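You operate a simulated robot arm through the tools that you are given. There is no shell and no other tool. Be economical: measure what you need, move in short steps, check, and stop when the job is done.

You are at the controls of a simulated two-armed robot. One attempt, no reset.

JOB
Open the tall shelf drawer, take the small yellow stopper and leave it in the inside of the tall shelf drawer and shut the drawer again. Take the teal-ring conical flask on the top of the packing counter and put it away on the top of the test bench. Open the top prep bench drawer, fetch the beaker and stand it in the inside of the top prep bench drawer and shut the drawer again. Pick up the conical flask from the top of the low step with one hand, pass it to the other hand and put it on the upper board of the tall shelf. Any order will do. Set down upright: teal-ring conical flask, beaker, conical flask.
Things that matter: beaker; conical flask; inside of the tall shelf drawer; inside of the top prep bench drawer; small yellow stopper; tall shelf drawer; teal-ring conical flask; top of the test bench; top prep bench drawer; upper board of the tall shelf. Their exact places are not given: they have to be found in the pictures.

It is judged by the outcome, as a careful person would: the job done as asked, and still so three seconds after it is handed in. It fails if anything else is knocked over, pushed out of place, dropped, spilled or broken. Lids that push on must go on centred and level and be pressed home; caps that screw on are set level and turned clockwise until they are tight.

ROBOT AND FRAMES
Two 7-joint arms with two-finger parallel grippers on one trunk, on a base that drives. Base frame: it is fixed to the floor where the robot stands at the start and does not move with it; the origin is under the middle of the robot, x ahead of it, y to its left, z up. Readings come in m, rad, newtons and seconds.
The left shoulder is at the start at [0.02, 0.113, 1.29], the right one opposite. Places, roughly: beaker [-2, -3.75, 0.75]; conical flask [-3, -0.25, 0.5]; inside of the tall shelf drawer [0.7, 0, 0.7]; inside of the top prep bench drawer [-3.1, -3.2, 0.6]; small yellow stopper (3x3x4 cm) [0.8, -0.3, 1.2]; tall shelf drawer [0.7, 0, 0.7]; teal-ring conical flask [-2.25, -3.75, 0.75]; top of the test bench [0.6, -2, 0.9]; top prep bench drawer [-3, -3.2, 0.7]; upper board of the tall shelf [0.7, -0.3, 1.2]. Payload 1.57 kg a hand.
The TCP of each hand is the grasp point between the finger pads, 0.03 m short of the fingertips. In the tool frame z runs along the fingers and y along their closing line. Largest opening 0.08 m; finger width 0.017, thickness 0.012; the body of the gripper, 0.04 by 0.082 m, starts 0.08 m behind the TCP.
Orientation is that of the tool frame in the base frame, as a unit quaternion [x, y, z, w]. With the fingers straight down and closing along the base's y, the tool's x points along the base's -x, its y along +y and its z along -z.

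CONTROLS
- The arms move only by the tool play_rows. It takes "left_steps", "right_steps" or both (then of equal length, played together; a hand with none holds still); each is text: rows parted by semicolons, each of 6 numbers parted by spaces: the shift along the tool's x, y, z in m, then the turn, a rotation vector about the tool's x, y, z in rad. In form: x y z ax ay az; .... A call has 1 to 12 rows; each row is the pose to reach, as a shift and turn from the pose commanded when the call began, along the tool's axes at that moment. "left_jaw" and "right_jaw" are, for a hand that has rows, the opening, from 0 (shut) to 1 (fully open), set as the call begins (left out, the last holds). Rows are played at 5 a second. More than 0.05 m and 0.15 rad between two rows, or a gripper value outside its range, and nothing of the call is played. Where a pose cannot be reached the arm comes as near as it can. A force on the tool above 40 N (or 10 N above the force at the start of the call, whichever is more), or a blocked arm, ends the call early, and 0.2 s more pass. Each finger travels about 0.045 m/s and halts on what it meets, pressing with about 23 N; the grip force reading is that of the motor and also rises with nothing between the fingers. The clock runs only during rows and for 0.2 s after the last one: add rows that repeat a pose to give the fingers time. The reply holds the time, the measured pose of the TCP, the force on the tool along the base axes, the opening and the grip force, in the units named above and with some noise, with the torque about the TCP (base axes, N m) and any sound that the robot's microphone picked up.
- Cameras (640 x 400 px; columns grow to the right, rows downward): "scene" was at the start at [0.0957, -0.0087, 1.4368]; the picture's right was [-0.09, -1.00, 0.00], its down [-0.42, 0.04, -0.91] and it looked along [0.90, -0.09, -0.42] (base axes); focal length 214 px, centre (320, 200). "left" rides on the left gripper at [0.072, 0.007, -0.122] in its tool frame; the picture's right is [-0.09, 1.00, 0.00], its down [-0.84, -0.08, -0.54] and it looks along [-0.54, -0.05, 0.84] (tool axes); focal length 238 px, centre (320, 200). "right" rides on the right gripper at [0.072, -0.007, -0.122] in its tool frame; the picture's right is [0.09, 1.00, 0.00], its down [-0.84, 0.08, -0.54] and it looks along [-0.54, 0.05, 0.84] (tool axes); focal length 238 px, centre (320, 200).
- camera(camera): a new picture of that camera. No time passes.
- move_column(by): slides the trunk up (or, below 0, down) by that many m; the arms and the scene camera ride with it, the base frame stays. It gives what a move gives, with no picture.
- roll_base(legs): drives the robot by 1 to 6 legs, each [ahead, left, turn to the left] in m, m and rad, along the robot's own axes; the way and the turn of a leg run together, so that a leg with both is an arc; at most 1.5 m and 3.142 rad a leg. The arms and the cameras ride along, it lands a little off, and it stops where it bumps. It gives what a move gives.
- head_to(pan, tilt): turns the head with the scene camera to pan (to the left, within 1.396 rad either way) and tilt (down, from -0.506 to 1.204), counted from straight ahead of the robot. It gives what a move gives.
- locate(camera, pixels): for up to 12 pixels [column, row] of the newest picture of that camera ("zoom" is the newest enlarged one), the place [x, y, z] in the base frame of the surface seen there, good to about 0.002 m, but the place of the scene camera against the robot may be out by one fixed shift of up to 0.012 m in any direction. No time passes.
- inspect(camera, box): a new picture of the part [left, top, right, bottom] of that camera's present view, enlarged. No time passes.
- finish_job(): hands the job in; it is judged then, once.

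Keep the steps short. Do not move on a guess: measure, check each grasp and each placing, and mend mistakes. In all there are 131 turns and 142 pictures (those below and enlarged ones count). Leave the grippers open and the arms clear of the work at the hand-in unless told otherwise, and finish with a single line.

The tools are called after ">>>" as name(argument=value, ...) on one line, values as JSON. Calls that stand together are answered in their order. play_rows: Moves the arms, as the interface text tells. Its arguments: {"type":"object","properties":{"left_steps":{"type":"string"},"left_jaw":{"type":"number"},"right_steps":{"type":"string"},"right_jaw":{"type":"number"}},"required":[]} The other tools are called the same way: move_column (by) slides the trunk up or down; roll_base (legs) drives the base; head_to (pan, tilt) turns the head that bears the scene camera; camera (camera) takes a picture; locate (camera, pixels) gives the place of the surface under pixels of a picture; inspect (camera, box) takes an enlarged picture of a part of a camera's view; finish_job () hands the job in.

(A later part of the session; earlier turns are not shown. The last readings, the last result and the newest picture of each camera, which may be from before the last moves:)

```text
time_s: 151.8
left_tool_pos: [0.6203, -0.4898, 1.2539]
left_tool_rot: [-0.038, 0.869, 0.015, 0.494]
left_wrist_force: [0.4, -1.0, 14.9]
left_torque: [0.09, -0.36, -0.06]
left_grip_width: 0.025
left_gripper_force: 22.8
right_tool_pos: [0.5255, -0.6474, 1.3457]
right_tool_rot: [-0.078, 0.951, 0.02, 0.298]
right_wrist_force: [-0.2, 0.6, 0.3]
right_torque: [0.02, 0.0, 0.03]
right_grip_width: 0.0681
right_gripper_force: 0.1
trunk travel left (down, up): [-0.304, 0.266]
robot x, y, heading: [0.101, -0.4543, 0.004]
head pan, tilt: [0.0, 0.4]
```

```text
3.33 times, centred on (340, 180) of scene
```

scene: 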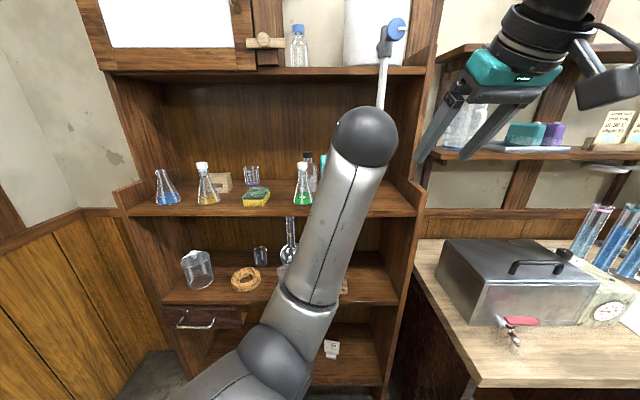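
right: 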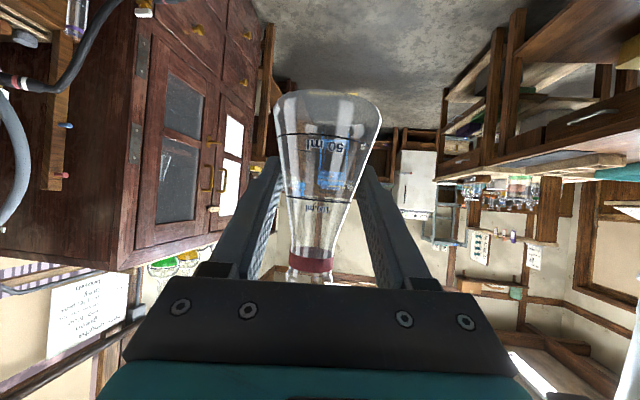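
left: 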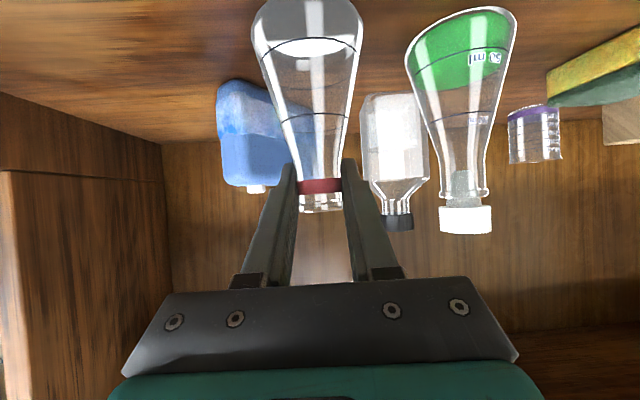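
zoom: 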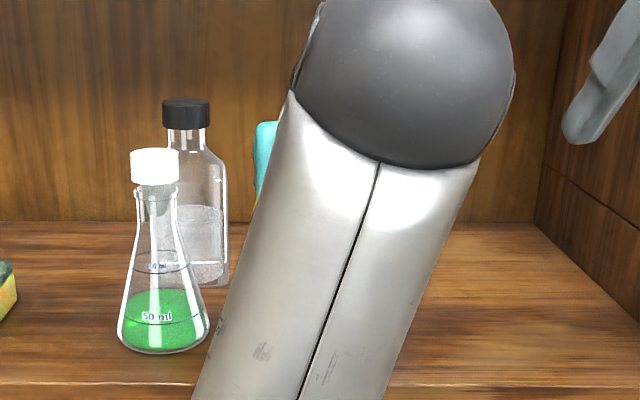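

Contact at 15 N. Easing 2 mm up, then opening gently.

>>> play_rows(left_steps="-0.002 0 -0.0012 0 0 0;-0.002 0 -0.0012 0 0 0")

>>> play_rows(left_steps="0 0 0 0 0 0;0 0 0 0 0 0;0 0 0 0 0 0", left_jaw=0.7)

>>> camera(camera="left")

```text
time_s: 152.4
left_tool_pos: [0.6212, -0.4905, 1.2529]
left_tool_rot: [-0.039, 0.871, 0.017, 0.49]
left_wrist_force: [-1.6, -1.8, 10.4]
left_torque: [0.0, -0.07, -0.05]
left_grip_width: 0.0249
left_gripper_force: 22.7
right_tool_pos: [0.5271, -0.6493, 1.3459]
right_tool_rot: [-0.078, 0.951, 0.02, 0.297]
right_wrist_force: [-0.1, 0.5, 0.1]
right_torque: [0.01, 0.01, -0.02]
right_grip_width: 0.068
right_gripper_force: 0.1
trunk travel left (down, up): [-0.304, 0.266]
robot x, y, heading: [0.0947, -0.46, 0.002]
head pan, tilt: [0.0, 0.4]
```

```text
time_s: 153.2
left_tool_pos: [0.6225, -0.4889, 1.2531]
left_tool_rot: [-0.04, 0.871, 0.017, 0.49]
left_wrist_force: [0.1, 0.5, 0.7]
left_torque: [0.04, 0.0, 0.03]
left_grip_width: 0.056
left_gripper_force: 0.0
right_tool_pos: [0.5279, -0.6477, 1.3444]
right_tool_rot: [-0.078, 0.951, 0.02, 0.298]
right_wrist_force: [0.0, 0.2, 0.2]
right_torque: [-0.02, 0.02, -0.03]
right_grip_width: 0.0681
right_gripper_force: 0.0
trunk travel left (down, up): [-0.304, 0.266]
robot x, y, heading: [0.0979, -0.46, 0.005]
head pan, tilt: [0.0, 0.4]
```

```text
65 pictures are left
```

left: 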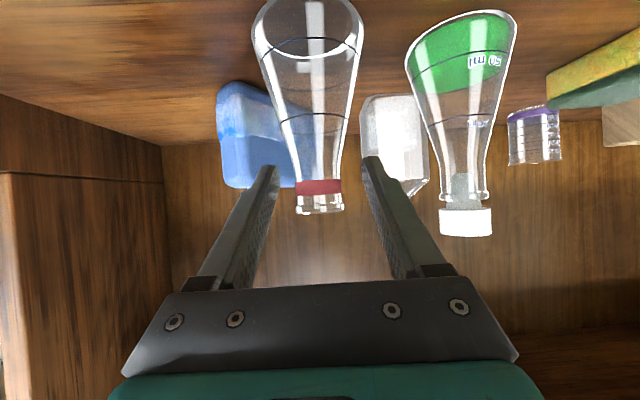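

Flask stands free and upright. Sliding the hand back off the neck, then backing the base.

>>> play_rows(left_steps="0 0 -0.02 0 0 0;0 0 -0.04 0 0 0;0 0 -0.06 0 0 0")

>>> roll_base(legs=[[-0.45, 0, 0]])

>>> inspect(camera="left", box=[220, 80, 480, 240])

```text
time_s: 154.0
left_tool_pos: [0.5866, -0.4922, 1.277]
left_tool_rot: [-0.038, 0.87, 0.016, 0.491]
left_wrist_force: [0.3, -0.5, 0.3]
left_torque: [-0.03, 0.01, -0.01]
left_grip_width: 0.0558
left_gripper_force: 0.1
left hand out of reach, approached as far as the arm can: row 3
right_tool_pos: [0.5268, -0.6484, 1.3437]
right_tool_rot: [-0.078, 0.951, 0.019, 0.297]
right_wrist_force: [0.2, -0.2, 0.6]
right_torque: [0.02, -0.05, -0.03]
right_grip_width: 0.0679
right_gripper_force: 0.0
trunk travel left (down, up): [-0.304, 0.266]
robot x, y, heading: [0.0986, -0.4576, 0.008]
head pan, tilt: [0.0, 0.4]
```

```text
time_s: 156.7
left_tool_pos: [0.1393, -0.4967, 1.2772]
left_tool_rot: [-0.034, 0.871, 0.014, 0.49]
left_wrist_force: [0.6, 1.1, -0.2]
left_torque: [-0.03, 0.02, 0.03]
left_grip_width: 0.056
left_gripper_force: 0.1
right_tool_pos: [0.0799, -0.6519, 1.3457]
right_tool_rot: [-0.074, 0.952, 0.019, 0.298]
right_wrist_force: [0.2, 0.5, 0.0]
right_torque: [0.02, -0.03, 0.02]
right_grip_width: 0.068
right_gripper_force: 0.1
trunk travel left (down, up): [-0.304, 0.266]
robot x, y, heading: [-0.3471, -0.4571, -0.0]
head pan, tilt: [0.0, 0.4]
```

```text
2.46 times, centred on (350, 160) of left
```

zoom: 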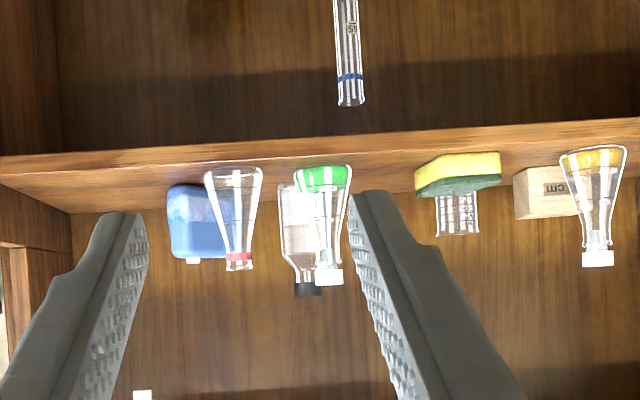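

Flask stands upright on the upper board by itself; that part is done. Next: the packing counter far off. I'll tuck the left hand pointing down to its side, turn right and drive along the aisle.

>>> play_rows(left_steps="0 0.015 0 0 0.12 0;0 0.03 0 0 0.24 0;0 0.045 0 0 0.36 0;0 0.06 0 0 0.48 0;0 0.075 0 0 0.6 0;0 0.09 0 0 0.72 0;0 0.105 0 0 0.84 0;0 0.12 0 0 0.96 0", left_jaw=0.8)

>>> roll_base(legs=[[0, 0, -1.57], [1.3, 0, 0]])

>>> head_to(pan=-0.6, tilt=0.35)

>>> camera(camera="scene")

```text
time_s: 158.5
left_tool_pos: [0.1745, -0.3877, 1.3]
left_tool_rot: [-0.037, 0.998, -0.001, 0.042]
left_wrist_force: [-0.1, 0.1, -0.5]
left_torque: [-0.02, -0.03, 0.04]
left_grip_width: 0.0641
left_gripper_force: 0.0
left hand out of reach, approached as far as the arm can: row 1, 2, 3, 4, 5, 6, 7, 8
right_tool_pos: [0.0791, -0.6513, 1.3448]
right_tool_rot: [-0.075, 0.952, 0.019, 0.297]
right_wrist_force: [0.7, 0.1, 0.5]
right_torque: [0.01, 0.02, 0.01]
right_grip_width: 0.0682
right_gripper_force: 0.1
trunk travel left (down, up): [-0.304, 0.266]
robot x, y, heading: [-0.3455, -0.4563, -0.003]
head pan, tilt: [0.0, 0.4]
```

```text
time_s: 168.8
left_tool_pos: [-0.401, -2.2532, 1.2978]
left_tool_rot: [0.707, 0.706, -0.033, 0.027]
left_wrist_force: [1.0, -0.1, -0.5]
left_torque: [0.03, 0.04, 0.03]
left_grip_width: 0.0642
left_gripper_force: 0.0
right_tool_pos: [-0.6555, -2.1387, 1.3446]
right_tool_rot: [0.648, 0.701, -0.205, 0.216]
right_wrist_force: [0.3, -0.4, 0.7]
right_torque: [0.0, -0.02, 0.0]
right_grip_width: 0.068
right_gripper_force: 0.2
trunk travel left (down, up): [-0.304, 0.266]
robot x, y, heading: [-0.4279, -1.726, -1.652]
head pan, tilt: [0.0, 0.4]
```

```text
time_s: 169.8
left_tool_pos: [-0.4009, -2.2521, 1.2981]
left_tool_rot: [0.707, 0.706, -0.033, 0.027]
left_wrist_force: [0.8, 0.2, -0.1]
left_torque: [0.02, -0.01, -0.01]
left_grip_width: 0.064
left_gripper_force: 0.0
right_tool_pos: [-0.6564, -2.1391, 1.3451]
right_tool_rot: [0.648, 0.701, -0.206, 0.215]
right_wrist_force: [0.0, -1.4, 0.0]
right_torque: [0.01, -0.01, -0.02]
right_grip_width: 0.0681
right_gripper_force: 0.0
trunk travel left (down, up): [-0.304, 0.266]
robot x, y, heading: [-0.4299, -1.7275, -1.651]
head pan, tilt: [-0.6, 0.351]
```

```text
63 pictures are left
```

scene: 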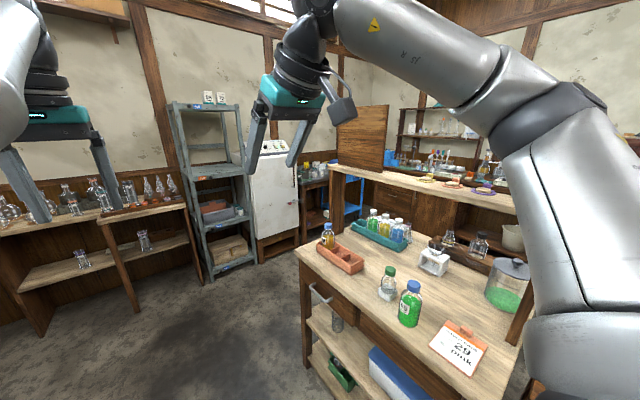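

Measuring the counter's far corner and the free floor beyond it.

>>> locate(camera="scene", pixels=[[297, 253], [335, 168], [305, 345], [265, 262], [240, 255], [140, 310], [300, 240], [310, 200], [300, 155], [385, 165], [420, 115], [525, 205]])

```text
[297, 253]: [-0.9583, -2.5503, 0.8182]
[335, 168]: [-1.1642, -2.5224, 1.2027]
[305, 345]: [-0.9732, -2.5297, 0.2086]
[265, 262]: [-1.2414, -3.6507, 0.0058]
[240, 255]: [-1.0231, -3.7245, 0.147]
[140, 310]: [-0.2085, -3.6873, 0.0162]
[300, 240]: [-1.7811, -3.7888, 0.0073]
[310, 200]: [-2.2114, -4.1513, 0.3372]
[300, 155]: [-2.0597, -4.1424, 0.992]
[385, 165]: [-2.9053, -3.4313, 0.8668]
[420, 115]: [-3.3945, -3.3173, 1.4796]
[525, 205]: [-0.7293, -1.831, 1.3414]
```

The counter ends at y -2.55 and the far racks start at y -3.7. Driving on to y about -3.05 and turning right to face -x.

>>> roll_base(legs=[[1.3, 0, 0], [0, 0, -1.49], [0.5, 0, 0]])

>>> head_to(pan=0.1, tilt=0.4)

>>> camera(camera="scene")

```text
time_s: 182.7
left_tool_pos: [-1.5785, -3.0971, 1.2985]
left_tool_rot: [0.999, 0.029, -0.042, -0.003]
left_wrist_force: [-0.1, 0.9, -0.5]
left_torque: [-0.01, -0.01, -0.01]
left_grip_width: 0.0641
left_gripper_force: 0.2
right_tool_pos: [-1.4788, -2.8353, 1.3443]
right_tool_rot: [0.952, 0.066, -0.298, 0.016]
right_wrist_force: [0.2, -0.2, -0.3]
right_torque: [-0.01, 0.0, 0.02]
right_grip_width: 0.068
right_gripper_force: 0.1
trunk travel left (down, up): [-0.304, 0.266]
robot x, y, heading: [-1.0577, -3.0371, 3.122]
head pan, tilt: [-0.6, 0.351]
```

```text
time_s: 183.8
left_tool_pos: [-1.5784, -3.0982, 1.2987]
left_tool_rot: [0.999, 0.029, -0.042, -0.003]
left_wrist_force: [-0.2, -1.0, -0.5]
left_torque: [0.0, -0.02, -0.02]
left_grip_width: 0.064
left_gripper_force: 0.0
right_tool_pos: [-1.478, -2.8352, 1.345]
right_tool_rot: [0.952, 0.065, -0.299, 0.016]
right_wrist_force: [-0.2, 0.1, 0.9]
right_torque: [0.01, -0.02, 0.03]
right_grip_width: 0.0679
right_gripper_force: 0.1
trunk travel left (down, up): [-0.304, 0.266]
robot x, y, heading: [-1.0534, -3.0377, 3.117]
head pan, tilt: [0.099, 0.4]
```

```text
62 pictures are left
```

scene: 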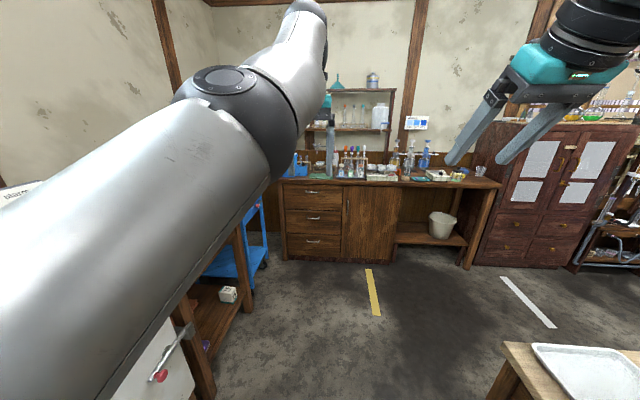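

Ahead is the prep bench with its top drawer handle at (312,192); the packing counter is to the left, behind my arm. Measuring both.

>>> locate(camera="scene", pixels=[[312, 192], [300, 192], [323, 192], [290, 200], [340, 200], [300, 182], [245, 300], [515, 350], [212, 385], [228, 294], [262, 260], [400, 183]])

>>> head_to(pan=0.75, tilt=0.75)

>>> camera(camera="scene")

```text
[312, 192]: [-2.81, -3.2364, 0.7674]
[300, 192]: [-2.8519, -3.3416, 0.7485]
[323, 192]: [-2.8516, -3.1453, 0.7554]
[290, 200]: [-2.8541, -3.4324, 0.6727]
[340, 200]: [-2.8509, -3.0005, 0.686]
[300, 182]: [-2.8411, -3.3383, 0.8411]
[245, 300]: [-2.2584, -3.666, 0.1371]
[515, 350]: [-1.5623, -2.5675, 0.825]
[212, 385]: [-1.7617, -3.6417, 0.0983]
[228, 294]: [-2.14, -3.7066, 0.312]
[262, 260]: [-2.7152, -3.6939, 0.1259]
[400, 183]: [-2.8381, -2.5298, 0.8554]
```

```text
time_s: 184.8
left_tool_pos: [-1.5767, -3.0972, 1.2998]
left_tool_rot: [0.999, 0.028, -0.042, -0.002]
left_wrist_force: [0.2, -1.0, 0.4]
left_torque: [0.0, -0.05, 0.01]
left_grip_width: 0.0642
left_gripper_force: 0.0
right_tool_pos: [-1.4789, -2.8349, 1.3448]
right_tool_rot: [0.953, 0.065, -0.297, 0.017]
right_wrist_force: [-0.6, -0.1, -0.1]
right_torque: [-0.01, -0.01, 0.01]
right_grip_width: 0.0681
right_gripper_force: 0.0
trunk travel left (down, up): [-0.304, 0.266]
robot x, y, heading: [-1.0549, -3.0355, 3.122]
head pan, tilt: [0.75, 0.75]
```

```text
61 pictures are left
```

scene: 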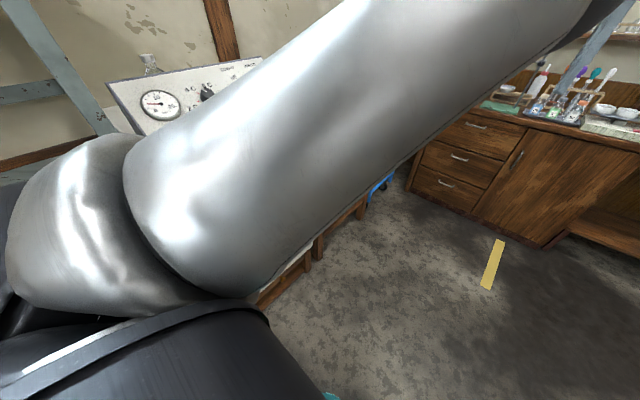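

Prep drawer handle is at (-2.81,-3.236,0.767). I'll open it first: lower the trunk, drive near it, and turn the left hand to point forward and roll.

>>> roll_base(legs=[[0.95, 0.19, 0.02]])

>>> move_column(by=-0.24)

>>> play_rows(left_steps="0 0 0.01 0 -0.14 0;0 0 0.02 0 -0.28 0;0 0 0.03 0 -0.42 0;0 0 0.04 0 -0.56 0;0 0 0.05 0 -0.7 0;0 0 0.06 0 -0.84 0;0 0 0.07 0 -0.98 0;0 0 0.08 0 -1.12 0;0 0 0.09 0 -1.26 0;0 0 0.1 0 -1.4 0;0 0 0.1 0 -1.487 0;0 0 0.1 0 -1.487 0")

>>> head_to(pan=0, tilt=0.5)

>>> camera(camera="scene")

```text
time_s: 189.8
left_tool_pos: [-2.5347, -3.2857, 1.2992]
left_tool_rot: [0.998, 0.039, -0.042, -0.003]
left_wrist_force: [-0.2, 0.0, -0.3]
left_torque: [-0.01, -0.01, 0.02]
left_grip_width: 0.064
left_gripper_force: 0.1
right_tool_pos: [-2.4412, -3.0224, 1.3454]
right_tool_rot: [0.952, 0.076, -0.297, 0.02]
right_wrist_force: [-0.2, 0.8, -0.4]
right_torque: [0.0, -0.03, 0.0]
right_grip_width: 0.0679
right_gripper_force: 0.1
trunk travel left (down, up): [-0.304, 0.266]
robot x, y, heading: [-2.0139, -3.2196, -3.141]
head pan, tilt: [0.75, 0.75]
```

```text
time_s: 192.3
left_tool_pos: [-2.5342, -3.2868, 1.0592]
left_tool_rot: [0.998, 0.039, -0.043, -0.002]
left_wrist_force: [0.4, 1.2, 0.3]
left_torque: [0.0, -0.01, 0.02]
left_grip_width: 0.064
left_gripper_force: 0.0
right_tool_pos: [-2.4401, -3.0223, 1.106]
right_tool_rot: [0.951, 0.077, -0.297, 0.02]
right_wrist_force: [0.5, -0.3, -0.6]
right_torque: [-0.01, 0.0, 0.0]
right_grip_width: 0.068
right_gripper_force: 0.0
trunk travel left (down, up): [-0.064, 0.506]
robot x, y, heading: [-2.0145, -3.2145, -3.142]
head pan, tilt: [0.75, 0.75]
```

```text
time_s: 194.9
left_tool_pos: [-2.5483, -3.3072, 0.9656]
left_tool_rot: [-0.696, -0.021, 0.716, -0.059]
left_wrist_force: [0.1, 0.6, -0.7]
left_torque: [0.03, 0.01, 0.0]
left_grip_width: 0.0641
left_gripper_force: 0.1
left hand out of reach, approached as far as the arm can: row 1, 2, 3, 4, 5
right_tool_pos: [-2.4412, -3.0234, 1.1054]
right_tool_rot: [0.951, 0.076, -0.298, 0.019]
right_wrist_force: [0.4, -0.5, 0.2]
right_torque: [0.01, 0.0, 0.02]
right_grip_width: 0.0681
right_gripper_force: 0.1
trunk travel left (down, up): [-0.064, 0.506]
robot x, y, heading: [-2.0156, -3.2152, -3.142]
head pan, tilt: [0.75, 0.75]
```

```text
time_s: 196.1
left_tool_pos: [-2.5461, -3.3067, 0.9632]
left_tool_rot: [-0.699, -0.018, 0.713, -0.059]
left_wrist_force: [-0.6, 0.3, -0.4]
left_torque: [-0.02, 0.01, 0.01]
left_grip_width: 0.0639
left_gripper_force: 0.1
right_tool_pos: [-2.4406, -3.0219, 1.105]
right_tool_rot: [0.952, 0.076, -0.297, 0.02]
right_wrist_force: [-0.5, 0.5, -0.1]
right_torque: [0.04, -0.01, -0.02]
right_grip_width: 0.0678
right_gripper_force: 0.0
trunk travel left (down, up): [-0.064, 0.506]
robot x, y, heading: [-2.0118, -3.2167, -3.143]
head pan, tilt: [0.0, 0.499]
```

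```text
60 pictures are left
```

scene: 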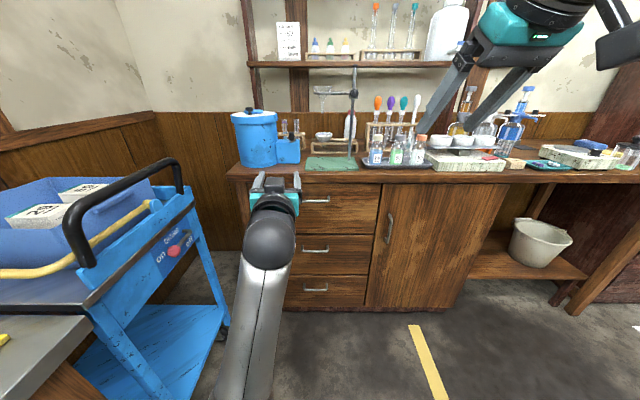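

Left hand points forward. Measuring the handle at (317,200) and rolling the left hand 90°.

>>> locate(camera="scene", pixels=[[317, 200], [306, 200], [328, 199], [350, 200], [378, 190], [340, 172], [340, 183], [315, 249]])

>>> play_rows(left_steps="0 0 0 0 0 0.143;0 0 0 0 0 0.286;0 0 0 0 0 0.428;0 0 0 0 0 0.571;0 0 0 0 0 0.714;0 0 0 0 0 0.857;0 0 0 0 0 1.0;0 0 0 0 0 1.142;0 0 0 0 0 1.285;0 0 0 0 0 1.428;0 0 0 0 0 1.571;0 0 0 0 0 1.571")

>>> camera(camera="left")

```text
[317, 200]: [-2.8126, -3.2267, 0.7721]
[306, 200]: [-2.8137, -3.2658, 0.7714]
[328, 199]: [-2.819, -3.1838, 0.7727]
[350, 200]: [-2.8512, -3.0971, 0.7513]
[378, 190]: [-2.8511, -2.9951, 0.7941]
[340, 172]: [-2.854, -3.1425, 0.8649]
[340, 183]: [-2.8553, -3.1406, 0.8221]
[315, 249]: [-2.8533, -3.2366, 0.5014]
```

```text
time_s: 198.7
left_tool_pos: [-2.5437, -3.2863, 0.9592]
left_tool_rot: [0.521, -0.478, -0.482, 0.518]
left_wrist_force: [-0.7, 0.4, -0.5]
left_torque: [-0.02, 0.0, -0.01]
left_grip_width: 0.0639
left_gripper_force: 0.1
right_tool_pos: [-2.4415, -3.0217, 1.1049]
right_tool_rot: [0.952, 0.075, -0.297, 0.019]
right_wrist_force: [0.4, 0.3, 0.7]
right_torque: [-0.02, -0.02, 0.01]
right_grip_width: 0.0681
right_gripper_force: 0.1
trunk travel left (down, up): [-0.064, 0.506]
robot x, y, heading: [-2.0152, -3.2147, -3.146]
head pan, tilt: [0.0, 0.499]
```

```text
59 pictures are left
```

left: 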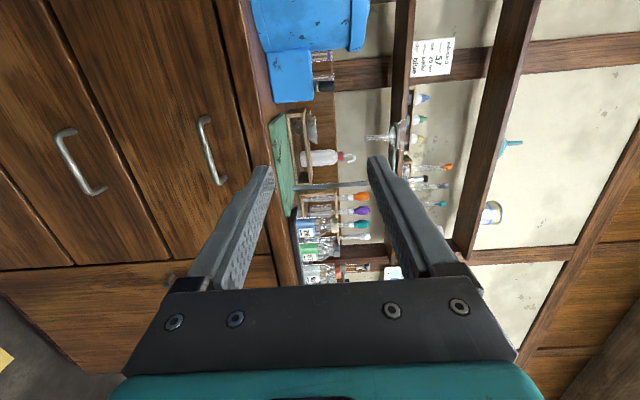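

>>> locate(camera="left", pixels=[[210, 150], [203, 122], [219, 180]])

```text
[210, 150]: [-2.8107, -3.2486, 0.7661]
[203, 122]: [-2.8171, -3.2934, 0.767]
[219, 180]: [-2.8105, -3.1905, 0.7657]
```

Bar is at (-2.812,-3.242,0.766). Lowering the left hand to that height and straightening its yaw, then driving 0.12 m closer.

>>> play_rows(left_steps="-0.0098 -0.0386 0.007 0 -0.016 0;-0.0196 -0.0772 0.014 0 -0.032 0;-0.0294 -0.1158 0.021 0 -0.048 0;-0.0392 -0.1544 0.029 0 -0.064 0;-0.049 -0.193 0.036 0 -0.079 0;-0.049 -0.193 0.036 0 -0.079 0", left_jaw=0.75)

>>> roll_base(legs=[[0.12, 0, 0]])

>>> camera(camera="left")

>>> locate(camera="left", pixels=[[310, 120], [315, 160]])

```text
time_s: 200.1
left_tool_pos: [-2.5807, -3.2356, 0.7638]
left_tool_rot: [-0.502, 0.498, 0.502, -0.497]
left_wrist_force: [-0.3, 0.3, -0.3]
left_torque: [-0.02, -0.02, 0.03]
left_grip_width: 0.0599
left_gripper_force: 0.1
right_tool_pos: [-2.4398, -3.0232, 1.1062]
right_tool_rot: [0.952, 0.076, -0.297, 0.02]
right_wrist_force: [-1.1, 0.2, -0.3]
right_torque: [-0.02, -0.04, 0.01]
right_grip_width: 0.0683
right_gripper_force: 0.0
trunk travel left (down, up): [-0.064, 0.506]
robot x, y, heading: [-2.0129, -3.2156, -3.141]
head pan, tilt: [0.0, 0.499]
```

```text
time_s: 201.3
left_tool_pos: [-2.6985, -3.236, 0.7647]
left_tool_rot: [-0.502, 0.497, 0.502, -0.499]
left_wrist_force: [0.8, -0.1, -0.2]
left_torque: [0.0, 0.01, 0.0]
left_grip_width: 0.06
left_gripper_force: 0.0
right_tool_pos: [-2.559, -3.0231, 1.106]
right_tool_rot: [0.951, 0.076, -0.298, 0.02]
right_wrist_force: [0.1, 0.9, -0.4]
right_torque: [0.02, 0.0, -0.01]
right_grip_width: 0.0681
right_gripper_force: 0.0
trunk travel left (down, up): [-0.064, 0.506]
robot x, y, heading: [-2.1321, -3.2151, -3.14]
head pan, tilt: [0.0, 0.499]
```

```text
58 pictures are left
```

left: 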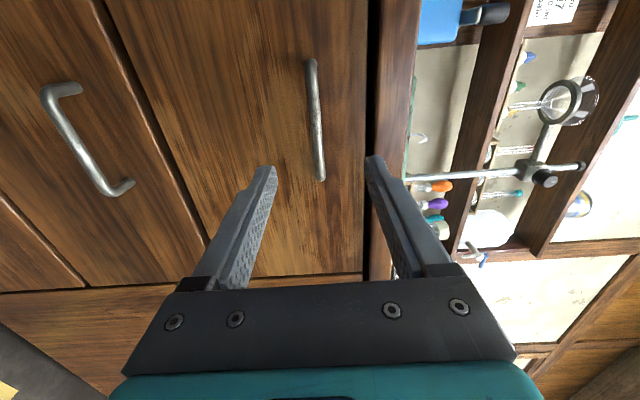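

```text
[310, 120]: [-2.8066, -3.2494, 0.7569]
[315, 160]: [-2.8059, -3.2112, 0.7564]
```

Bar at (-2.806, z 0.757). Lowering 6 mm, driving 0.106 m to straddle, then closing.

>>> play_rows(left_steps="0 -0.006 0 0 0 0;0 -0.006 0 0 0 0")

>>> roll_base(legs=[[0.106, 0, 0]])

>>> play_rows(left_steps="0 0 0 0 0 0;0 0 0 0 0 0;0 0 0 0 0 0;0 0 0 0 0 0;0 0 0 0 0 0;0 0 0 0 0 0", left_jaw=0)

>>> camera(camera="left")

```text
time_s: 201.9
left_tool_pos: [-2.6987, -3.237, 0.7582]
left_tool_rot: [-0.502, 0.498, 0.502, -0.498]
left_wrist_force: [-0.1, 1.0, -0.2]
left_torque: [0.01, 0.01, -0.01]
left_grip_width: 0.06
left_gripper_force: 0.1
right_tool_pos: [-2.5588, -3.0241, 1.105]
right_tool_rot: [0.951, 0.076, -0.298, 0.02]
right_wrist_force: [0.1, -0.1, 0.6]
right_torque: [0.01, 0.0, -0.01]
right_grip_width: 0.0681
right_gripper_force: 0.1
trunk travel left (down, up): [-0.064, 0.506]
robot x, y, heading: [-2.133, -3.2194, -3.138]
head pan, tilt: [0.0, 0.499]
```

```text
time_s: 203.1
left_tool_pos: [-2.8035, -3.2344, 0.7576]
left_tool_rot: [-0.502, 0.498, 0.502, -0.498]
left_wrist_force: [0.2, 1.4, 0.5]
left_torque: [-0.03, 0.03, 0.01]
left_grip_width: 0.0601
left_gripper_force: 0.1
right_tool_pos: [-2.6633, -3.0232, 1.1063]
right_tool_rot: [0.951, 0.075, -0.298, 0.019]
right_wrist_force: [0.0, -0.1, 0.1]
right_torque: [0.0, 0.0, 0.0]
right_grip_width: 0.068
right_gripper_force: 0.1
trunk travel left (down, up): [-0.064, 0.506]
robot x, y, heading: [-2.2375, -3.2178, 3.141]
head pan, tilt: [0.0, 0.499]
```

```text
time_s: 204.5
left_tool_pos: [-2.8039, -3.2355, 0.7606]
left_tool_rot: [-0.5, 0.496, 0.504, -0.499]
left_wrist_force: [-1.9, -0.9, 13.0]
left_torque: [-0.36, 0.12, -0.01]
left_grip_width: 0.0117
left_gripper_force: 29.2
right_tool_pos: [-2.6633, -3.0212, 1.1062]
right_tool_rot: [0.951, 0.076, -0.298, 0.02]
right_wrist_force: [-0.3, 1.0, -0.1]
right_torque: [-0.03, -0.01, 0.01]
right_grip_width: 0.0681
right_gripper_force: 0.1
trunk travel left (down, up): [-0.064, 0.506]
robot x, y, heading: [-2.2401, -3.2144, 3.142]
head pan, tilt: [0.0, 0.499]
```

```text
57 pictures are left
```

left: 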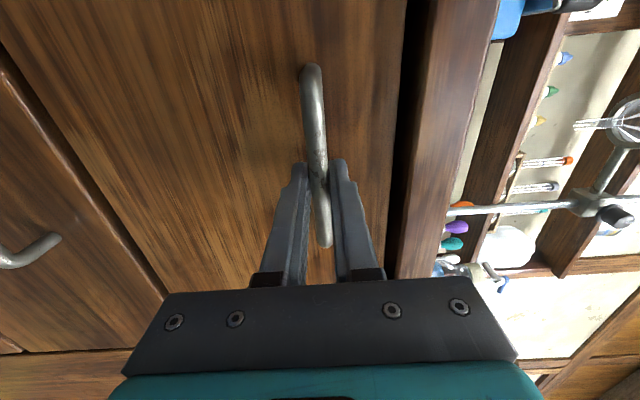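

Bar gripped. Pulling by driving back 0.22 m.

>>> play_rows(left_steps="0 0.003 0 0 0 0;0 0.003 0 0 0 0")

>>> roll_base(legs=[[-0.22, 0, 0]])

>>> play_rows(left_steps="0 0 0 0 0 0;0 0 0 0 0 0;0 0 0 0 0 0;0 0 -0.04 0 0 0;0 0 -0.08 0 0 0;0 0.02 -0.1 0 0 0;0 0.06 -0.1 0 0 0;0 0.1 -0.1 0 0 0;0 0.14 -0.1 0 0 0;0 0.18 -0.1 0 0 0", left_jaw=0.75)

>>> camera(camera="scene")

```text
time_s: 205.1
left_tool_pos: [-2.8035, -3.2341, 0.7611]
left_tool_rot: [-0.501, 0.498, 0.503, -0.498]
left_wrist_force: [-4.0, -0.5, 9.5]
left_torque: [-0.33, 0.06, -0.03]
left_grip_width: 0.0118
left_gripper_force: 29.5
right_tool_pos: [-2.6655, -3.0214, 1.1057]
right_tool_rot: [0.951, 0.076, -0.298, 0.02]
right_wrist_force: [-0.2, 0.0, 0.2]
right_torque: [-0.01, 0.05, 0.01]
right_grip_width: 0.068
right_gripper_force: 0.1
trunk travel left (down, up): [-0.064, 0.506]
robot x, y, heading: [-2.2362, -3.2157, 3.139]
head pan, tilt: [0.0, 0.499]
```

```text
time_s: 206.8
left_tool_pos: [-2.5796, -3.2361, 0.7616]
left_tool_rot: [-0.501, 0.498, 0.503, -0.498]
left_wrist_force: [-0.7, -17.3, 9.5]
left_torque: [-0.35, 0.08, 0.35]
left_grip_width: 0.012
left_gripper_force: 29.2
right_tool_pos: [-2.4391, -3.0218, 1.1064]
right_tool_rot: [0.952, 0.073, -0.298, 0.018]
right_wrist_force: [-0.1, -0.1, 0.4]
right_torque: [0.02, 0.02, 0.0]
right_grip_width: 0.0682
right_gripper_force: 0.0
trunk travel left (down, up): [-0.064, 0.506]
robot x, y, heading: [-2.0147, -3.2142, 3.136]
head pan, tilt: [0.0, 0.499]
```

```text
time_s: 209.0
left_tool_pos: [-2.4838, -3.2369, 0.9405]
left_tool_rot: [-0.501, 0.499, 0.502, -0.498]
left_wrist_force: [-0.7, 0.3, 0.3]
left_torque: [-0.01, 0.01, -0.01]
left_grip_width: 0.0602
left_gripper_force: 0.0
right_tool_pos: [-2.4404, -3.0225, 1.1061]
right_tool_rot: [0.952, 0.074, -0.298, 0.018]
right_wrist_force: [0.0, 0.6, -0.4]
right_torque: [-0.02, -0.01, -0.03]
right_grip_width: 0.0679
right_gripper_force: 0.1
trunk travel left (down, up): [-0.064, 0.506]
robot x, y, heading: [-2.0162, -3.2141, 3.135]
head pan, tilt: [0.0, 0.499]
```

```text
56 pictures are left
```

scene: 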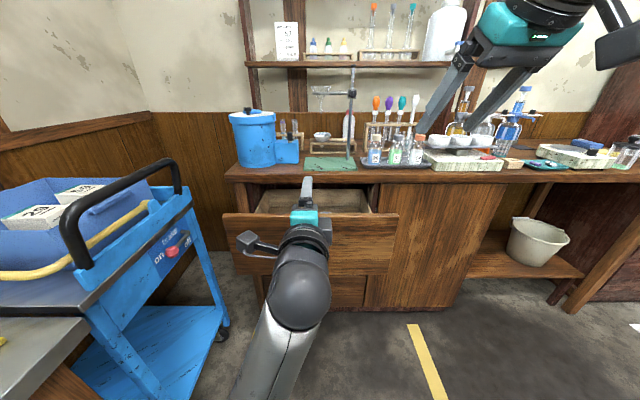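

The drawer is open. Measuring its inside and the blue cart, packing counter before turning.

>>> locate(camera="scene", pixels=[[340, 203], [270, 203], [365, 205], [290, 190], [350, 215], [225, 220], [395, 222], [170, 165], [90, 260], [60, 330], [40, 190], [200, 200]])

>>> head_to(pan=1.0, tilt=0.6)

>>> camera(camera="scene")

```text
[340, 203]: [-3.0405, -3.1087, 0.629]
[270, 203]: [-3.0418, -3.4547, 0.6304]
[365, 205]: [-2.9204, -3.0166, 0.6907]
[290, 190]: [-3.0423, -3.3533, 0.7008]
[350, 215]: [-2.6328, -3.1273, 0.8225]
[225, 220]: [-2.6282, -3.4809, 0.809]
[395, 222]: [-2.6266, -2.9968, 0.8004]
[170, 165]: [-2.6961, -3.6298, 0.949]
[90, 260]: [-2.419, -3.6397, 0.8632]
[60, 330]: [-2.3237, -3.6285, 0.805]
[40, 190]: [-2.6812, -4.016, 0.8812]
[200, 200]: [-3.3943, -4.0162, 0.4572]
```

```text
time_s: 210.2
left_tool_pos: [-2.4842, -3.2374, 0.9406]
left_tool_rot: [0.502, -0.499, -0.501, 0.498]
left_wrist_force: [0.3, 0.1, 0.1]
left_torque: [0.04, -0.02, -0.01]
left_grip_width: 0.0598
left_gripper_force: 0.1
right_tool_pos: [-2.4399, -3.0204, 1.1049]
right_tool_rot: [0.951, 0.074, -0.298, 0.02]
right_wrist_force: [0.6, 0.7, -0.2]
right_torque: [-0.03, -0.01, 0.02]
right_grip_width: 0.0679
right_gripper_force: 0.0
trunk travel left (down, up): [-0.064, 0.506]
robot x, y, heading: [-2.0125, -3.2184, 3.137]
head pan, tilt: [1.0, 0.6]
```

```text
55 pictures are left
```

scene: 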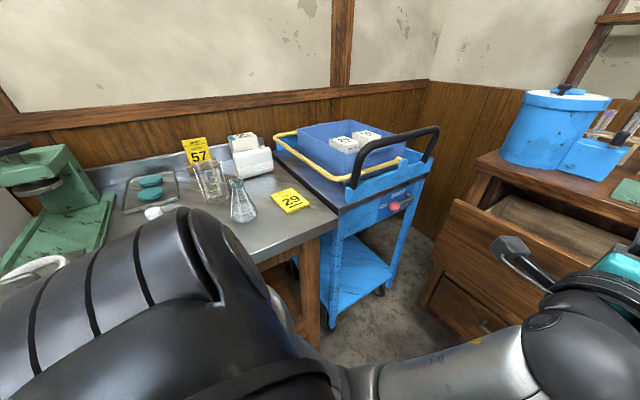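

Beaker at (210,183) and the teal-ring flask at (242,203) stand side by side. Measuring them.

>>> inspect(camera="scene", box=[120, 120, 340, 257])

>>> locate(camera="zoom", pixels=[[260, 225], [280, 240], [262, 140], [355, 292], [335, 180], [345, 265], [375, 265], [235, 100], [490, 230], [95, 265], [390, 115], [450, 330]])

```text
2.91 times, centred on (230, 188) of scene
```

zoom: 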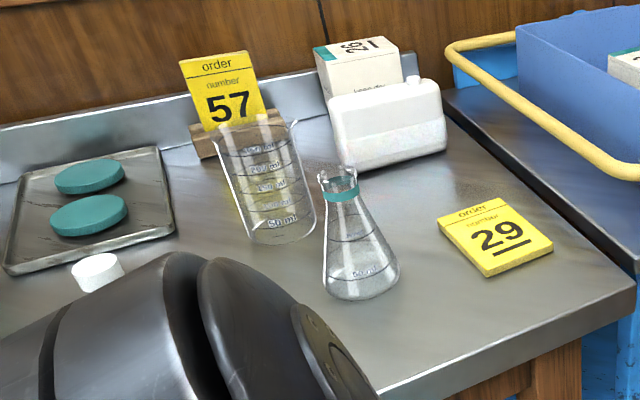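

```text
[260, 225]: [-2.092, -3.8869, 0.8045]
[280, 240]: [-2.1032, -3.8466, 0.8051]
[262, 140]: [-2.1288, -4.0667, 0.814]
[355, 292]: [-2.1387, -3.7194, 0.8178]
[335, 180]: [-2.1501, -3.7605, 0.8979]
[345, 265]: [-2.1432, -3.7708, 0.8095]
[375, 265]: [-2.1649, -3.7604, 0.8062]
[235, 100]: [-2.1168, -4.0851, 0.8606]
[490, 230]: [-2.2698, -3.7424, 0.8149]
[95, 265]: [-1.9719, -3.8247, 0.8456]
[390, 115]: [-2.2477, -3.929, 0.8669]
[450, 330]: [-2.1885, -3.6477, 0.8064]
```

Plan: the right hand does both picks while the left stays ready for the drawer. Raising the left hand, turning to face the packing counter, and viewing with the right wrist camera.

>>> play_rows(left_steps="0 0.04 0 0 0 0;0 0.08 0 0 0 0;0 0.12 0 0 0 0", right_steps="0 0.035 0 0 0 0;0 0.07 0 0 0 0;0 0.105 0 0 0 0")

>>> roll_base(legs=[[0, 0, 1.57]])

>>> camera(camera="right")

```text
time_s: 211.0
left_tool_pos: [-2.4831, -3.2362, 1.0631]
left_tool_rot: [-0.501, 0.499, 0.503, -0.498]
left_wrist_force: [0.2, 0.6, -0.3]
left_torque: [0.0, 0.04, 0.02]
left_grip_width: 0.06
left_gripper_force: 0.1
right_tool_pos: [-2.4264, -3.1246, 1.1044]
right_tool_rot: [0.952, 0.072, -0.297, 0.018]
right_wrist_force: [-0.6, 1.1, 0.3]
right_torque: [0.01, 0.04, -0.01]
right_grip_width: 0.0684
right_gripper_force: 0.0
trunk travel left (down, up): [-0.064, 0.506]
robot x, y, heading: [-2.014, -3.2159, 3.134]
head pan, tilt: [1.0, 0.6]
```

```text
time_s: 215.2
left_tool_pos: [-2.0026, -3.6855, 1.0613]
left_tool_rot: [0.707, -0.004, -0.009, 0.708]
left_wrist_force: [0.4, -0.6, -0.3]
left_torque: [-0.01, 0.02, 0.02]
left_grip_width: 0.0599
left_gripper_force: 0.1
right_tool_pos: [-2.1131, -3.6269, 1.105]
right_tool_rot: [0.628, 0.72, -0.199, 0.221]
right_wrist_force: [0.1, 0.0, -0.8]
right_torque: [-0.01, 0.0, -0.04]
right_grip_width: 0.0682
right_gripper_force: 0.1
trunk travel left (down, up): [-0.064, 0.506]
robot x, y, heading: [-2.015, -3.2184, -1.595]
head pan, tilt: [1.0, 0.6]
```

```text
53 pictures are left
```

right: 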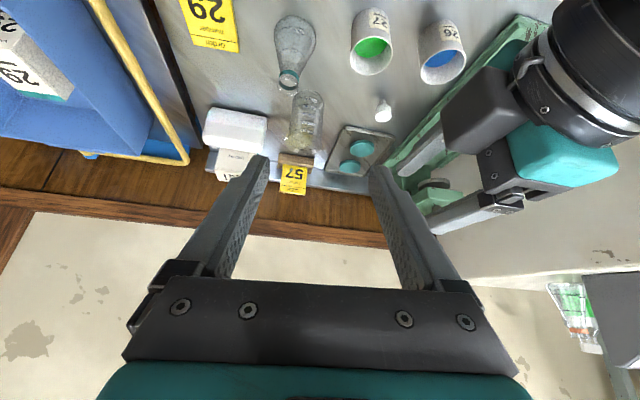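

The wrist camera sees the beaker at (306,120), the flask at (295,50). I'll shift the left hand 0.1 m further left and measure.

>>> play_rows(left_steps="0.035 0 0 0 0 0;0.07 0 0 0 0 0;0.105 0 0 0 0 0")

>>> inspect(camera="right", box=[240, 0, 420, 200])

>>> locate(camera="right", pixels=[[306, 148], [289, 148], [323, 148], [308, 95], [296, 98], [322, 98], [289, 80], [280, 80], [298, 80], [296, 20], [300, 115], [320, 75]])

```text
time_s: 216.0
left_tool_pos: [-1.899, -3.6896, 1.0587]
left_tool_rot: [0.707, -0.004, -0.008, 0.707]
left_wrist_force: [-0.3, 0.4, 0.2]
left_torque: [-0.02, -0.04, 0.01]
left_grip_width: 0.06
left_gripper_force: 0.2
right_tool_pos: [-2.1125, -3.628, 1.1051]
right_tool_rot: [0.628, 0.719, -0.2, 0.223]
right_wrist_force: [-0.4, -1.3, 0.0]
right_torque: [-0.04, -0.02, 0.0]
right_grip_width: 0.0679
right_gripper_force: 0.1
trunk travel left (down, up): [-0.064, 0.506]
robot x, y, heading: [-2.0143, -3.2177, -1.59]
head pan, tilt: [1.0, 0.6]
```

```text
2.00 times, centred on (330, 100) of right
```

zoom: 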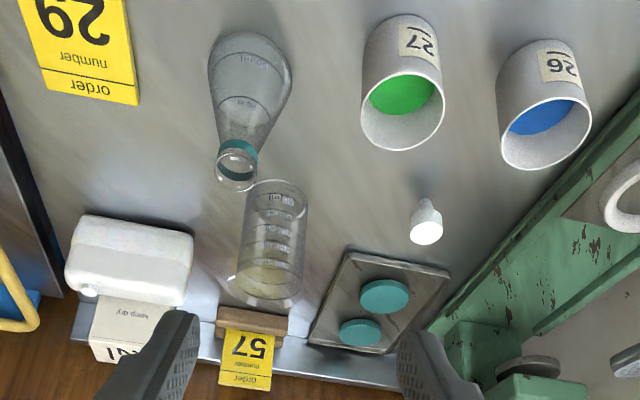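

```text
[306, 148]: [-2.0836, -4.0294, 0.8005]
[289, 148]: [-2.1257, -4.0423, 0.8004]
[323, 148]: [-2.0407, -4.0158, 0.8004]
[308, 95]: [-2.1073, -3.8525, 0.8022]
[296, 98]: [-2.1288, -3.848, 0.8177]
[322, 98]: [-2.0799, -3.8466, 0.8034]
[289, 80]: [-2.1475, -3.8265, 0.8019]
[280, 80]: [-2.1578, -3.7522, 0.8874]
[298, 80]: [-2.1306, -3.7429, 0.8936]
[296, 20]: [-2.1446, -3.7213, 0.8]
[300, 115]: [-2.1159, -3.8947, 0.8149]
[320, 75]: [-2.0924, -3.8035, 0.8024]
```

Beaker: axis (-2.106,-3.873), z 0.80 to 0.886, about 6 cm wide; flask neck at (-2.145,-3.745). I'll come down on the beaker steeply (about 69°) so the hand stays above the flask. First: 0.05 m nearer and hover over it.

>>> roll_base(legs=[[0.05, 0, 0]])

>>> play_rows(right_steps="-0.0128 -0.0028 0.0385 0 0.04 0;-0.0256 -0.0055 0.0769 0 0.08 0;-0.0384 -0.0083 0.1154 0 0.12 0;-0.0511 -0.011 0.1538 0 0.16 0;-0.0639 -0.0138 0.1923 0 0.2 0;-0.0767 -0.0165 0.2307 0 0.24 0;-0.0767 -0.0165 0.2307 0 0.24 0", right_jaw=1)

>>> camera(camera="right")

```text
time_s: 216.9
left_tool_pos: [-1.9002, -3.7388, 1.0579]
left_tool_rot: [0.707, -0.004, -0.009, 0.707]
left_wrist_force: [-0.5, -0.8, -0.4]
left_torque: [-0.01, -0.01, 0.0]
left_grip_width: 0.0602
left_gripper_force: 0.1
right_tool_pos: [-2.1146, -3.6758, 1.1054]
right_tool_rot: [0.628, 0.719, -0.2, 0.222]
right_wrist_force: [0.4, 0.7, 0.0]
right_torque: [0.02, 0.03, -0.02]
right_grip_width: 0.0679
right_gripper_force: 0.1
trunk travel left (down, up): [-0.064, 0.506]
robot x, y, heading: [-2.0127, -3.2664, -1.585]
head pan, tilt: [1.0, 0.6]
```

```text
time_s: 218.6
left_tool_pos: [-1.8995, -3.7392, 1.0591]
left_tool_rot: [0.708, -0.005, -0.009, 0.706]
left_wrist_force: [0.9, 0.3, 0.3]
left_torque: [0.0, -0.02, -0.03]
left_grip_width: 0.0602
left_gripper_force: 0.0
right_tool_pos: [-2.1069, -3.8713, 0.9591]
right_tool_rot: [0.646, 0.741, -0.123, 0.133]
right_wrist_force: [0.2, 0.5, -0.8]
right_torque: [0.0, 0.03, 0.01]
right_grip_width: 0.08
right_gripper_force: 0.1
trunk travel left (down, up): [-0.064, 0.506]
robot x, y, heading: [-2.0154, -3.2668, -1.594]
head pan, tilt: [1.0, 0.6]
```

```text
51 pictures are left
```

right: 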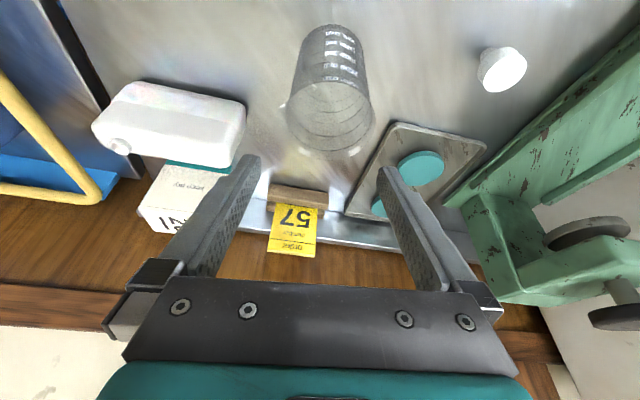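

Hovering right above. Measuring the beaker's rim and walls from here.

>>> locate(camera="right", pixels=[[330, 151], [288, 108], [372, 122], [303, 148], [358, 150], [335, 28], [312, 35], [361, 50], [345, 45], [330, 120]])

```text
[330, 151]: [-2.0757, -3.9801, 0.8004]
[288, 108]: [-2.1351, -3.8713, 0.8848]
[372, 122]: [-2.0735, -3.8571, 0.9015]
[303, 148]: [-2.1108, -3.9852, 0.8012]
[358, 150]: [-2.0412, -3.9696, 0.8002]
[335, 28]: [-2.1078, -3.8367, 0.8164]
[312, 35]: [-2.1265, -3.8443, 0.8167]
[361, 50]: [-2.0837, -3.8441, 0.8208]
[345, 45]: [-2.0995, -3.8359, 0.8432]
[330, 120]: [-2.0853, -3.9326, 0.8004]
```

Beaker axis is (-2.104,-3.867), 6.2 cm wide, rim z 0.89. Going straight down 0.105 m, then closing.

>>> play_rows(right_steps="0.0134 0.0011 0.0323 0 0 0;0.0267 0.0023 0.0647 0 0 0;0.0401 0.0034 0.097 0 0 0;0.0401 0.0034 0.097 0 0 0")

>>> camera(camera="right")

```text
time_s: 219.6
left_tool_pos: [-1.9001, -3.7383, 1.059]
left_tool_rot: [0.708, -0.004, -0.009, 0.707]
left_wrist_force: [0.1, -0.3, -0.7]
left_torque: [0.02, 0.01, 0.04]
left_grip_width: 0.0597
left_gripper_force: 0.1
right_tool_pos: [-2.1018, -3.8678, 0.8545]
right_tool_rot: [0.647, 0.741, -0.122, 0.134]
right_wrist_force: [-0.6, -0.3, 0.0]
right_torque: [-0.02, 0.0, -0.03]
right_grip_width: 0.0802
right_gripper_force: 0.0
trunk travel left (down, up): [-0.064, 0.506]
robot x, y, heading: [-2.0181, -3.2669, -1.596]
head pan, tilt: [1.0, 0.6]
```

```text
50 pictures are left
```

right: 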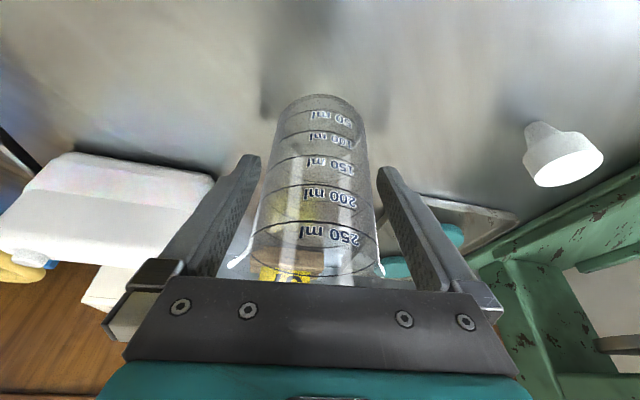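

The beaker is between the fingers. Closing and lifting.

>>> play_rows(right_steps="0 0 0 0 0 0;0 0 0 0 0 0;0 0 0 0 0 0;0 0 0 0 0 0", right_jaw=0.3)

>>> move_column(by=0.16)

>>> camera(camera="right")

```text
time_s: 220.6
left_tool_pos: [-1.8995, -3.7396, 1.0585]
left_tool_rot: [0.707, -0.004, -0.009, 0.707]
left_wrist_force: [-0.3, -0.5, -0.4]
left_torque: [-0.01, 0.01, 0.0]
left_grip_width: 0.06
left_gripper_force: 0.1
right_tool_pos: [-2.1017, -3.8664, 0.8528]
right_tool_rot: [0.647, 0.74, -0.123, 0.134]
right_wrist_force: [-0.7, -0.4, 0.8]
right_torque: [0.0, -0.02, -0.01]
right_grip_width: 0.0609
right_gripper_force: 23.2
trunk travel left (down, up): [-0.064, 0.506]
robot x, y, heading: [-2.0129, -3.2646, -1.593]
head pan, tilt: [1.0, 0.6]
```

```text
time_s: 222.4
left_tool_pos: [-1.8989, -3.7394, 1.2181]
left_tool_rot: [0.706, -0.005, -0.01, 0.708]
left_wrist_force: [-0.4, -0.1, 1.0]
left_torque: [0.01, 0.01, 0.01]
left_grip_width: 0.06
left_gripper_force: 0.1
right_tool_pos: [-2.1017, -3.8667, 1.0142]
right_tool_rot: [0.647, 0.74, -0.123, 0.134]
right_wrist_force: [0.8, 1.1, -1.1]
right_torque: [0.01, 0.0, -0.03]
right_grip_width: 0.0607
right_gripper_force: 23.1
trunk travel left (down, up): [-0.224, 0.346]
robot x, y, heading: [-2.0189, -3.2662, -1.595]
head pan, tilt: [1.0, 0.6]
```

```text
49 pictures are left
```

right: 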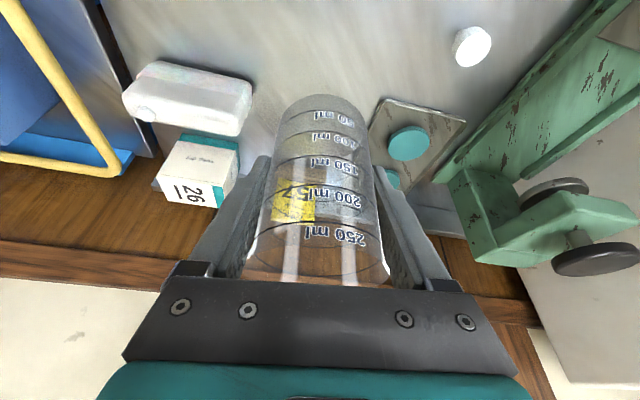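

Beaker held firmly. The drawer (front top z 0.82, floor 0.63) leaves little room for the wrist camera from the front, so I'll approach it sideways, still facing -y, with the hand reaching in along the drawer's width. Driving back and right.

>>> roll_base(legs=[[-0.35, 0, 0], [-0.25, -0.3, 0.02]])

>>> head_to(pan=-0.5, tilt=0.6)

>>> camera(camera="scene")

```text
time_s: 226.7
left_tool_pos: [-2.1726, -3.1344, 1.2185]
left_tool_rot: [0.707, 0.005, 0.0, 0.707]
left_wrist_force: [0.2, -0.8, -0.2]
left_torque: [0.03, -0.02, 0.03]
left_grip_width: 0.06
left_gripper_force: 0.1
right_tool_pos: [-2.3717, -3.2681, 1.0152]
right_tool_rot: [0.638, 0.749, -0.121, 0.136]
right_wrist_force: [-0.4, -0.1, -0.3]
right_torque: [0.02, -0.01, 0.03]
right_grip_width: 0.0609
right_gripper_force: 23.6
trunk travel left (down, up): [-0.224, 0.346]
robot x, y, heading: [-2.2996, -2.6646, -1.568]
head pan, tilt: [1.0, 0.6]
```

```text
time_s: 228.3
left_tool_pos: [-2.1723, -3.1343, 1.2188]
left_tool_rot: [0.707, 0.004, 0.0, 0.707]
left_wrist_force: [-0.3, -0.5, -0.1]
left_torque: [0.01, 0.03, -0.01]
left_grip_width: 0.06
left_gripper_force: 0.2
right_tool_pos: [-2.3704, -3.2677, 1.0136]
right_tool_rot: [0.638, 0.749, -0.121, 0.135]
right_wrist_force: [0.1, 0.2, -1.2]
right_torque: [0.01, -0.03, 0.03]
right_grip_width: 0.0608
right_gripper_force: 22.9
trunk travel left (down, up): [-0.224, 0.346]
robot x, y, heading: [-2.2956, -2.6687, -1.568]
head pan, tilt: [-0.499, 0.6]
```

```text
48 pictures are left
```

scene: 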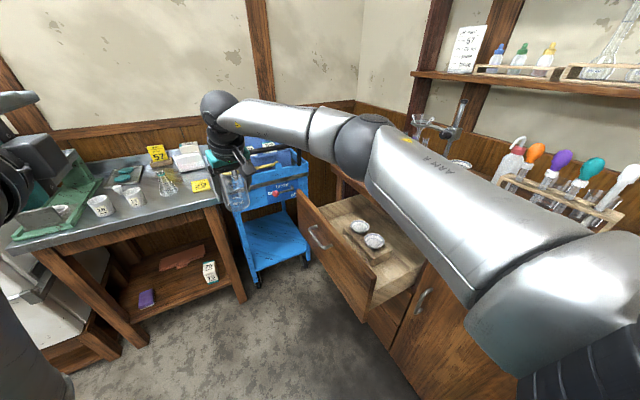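

The drawer holds two small white dishes on a little board at (368,240). Measuring the free floor around them.

>>> inspect(camera="scene", box=[290, 170, 450, 330])

>>> locate(camera="scene", pixels=[[340, 208], [372, 210], [332, 228], [358, 265], [375, 258], [400, 252], [385, 240], [300, 198], [366, 315], [405, 270], [349, 230], [390, 280]])

```text
2.50 times, centred on (370, 250) of scene
```

zoom: 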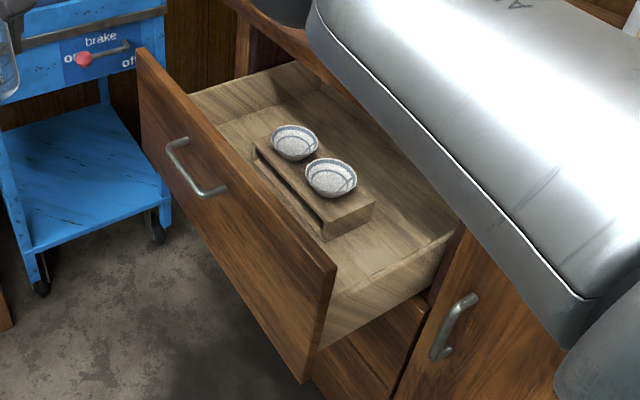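

```text
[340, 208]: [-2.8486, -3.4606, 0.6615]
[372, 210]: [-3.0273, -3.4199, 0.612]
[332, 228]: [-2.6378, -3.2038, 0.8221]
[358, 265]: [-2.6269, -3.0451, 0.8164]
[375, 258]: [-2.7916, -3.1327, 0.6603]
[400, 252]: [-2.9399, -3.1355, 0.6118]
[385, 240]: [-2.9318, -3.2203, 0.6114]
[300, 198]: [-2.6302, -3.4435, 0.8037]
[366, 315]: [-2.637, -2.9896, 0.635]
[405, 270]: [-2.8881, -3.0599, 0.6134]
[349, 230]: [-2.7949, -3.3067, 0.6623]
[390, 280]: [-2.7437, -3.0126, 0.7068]
```

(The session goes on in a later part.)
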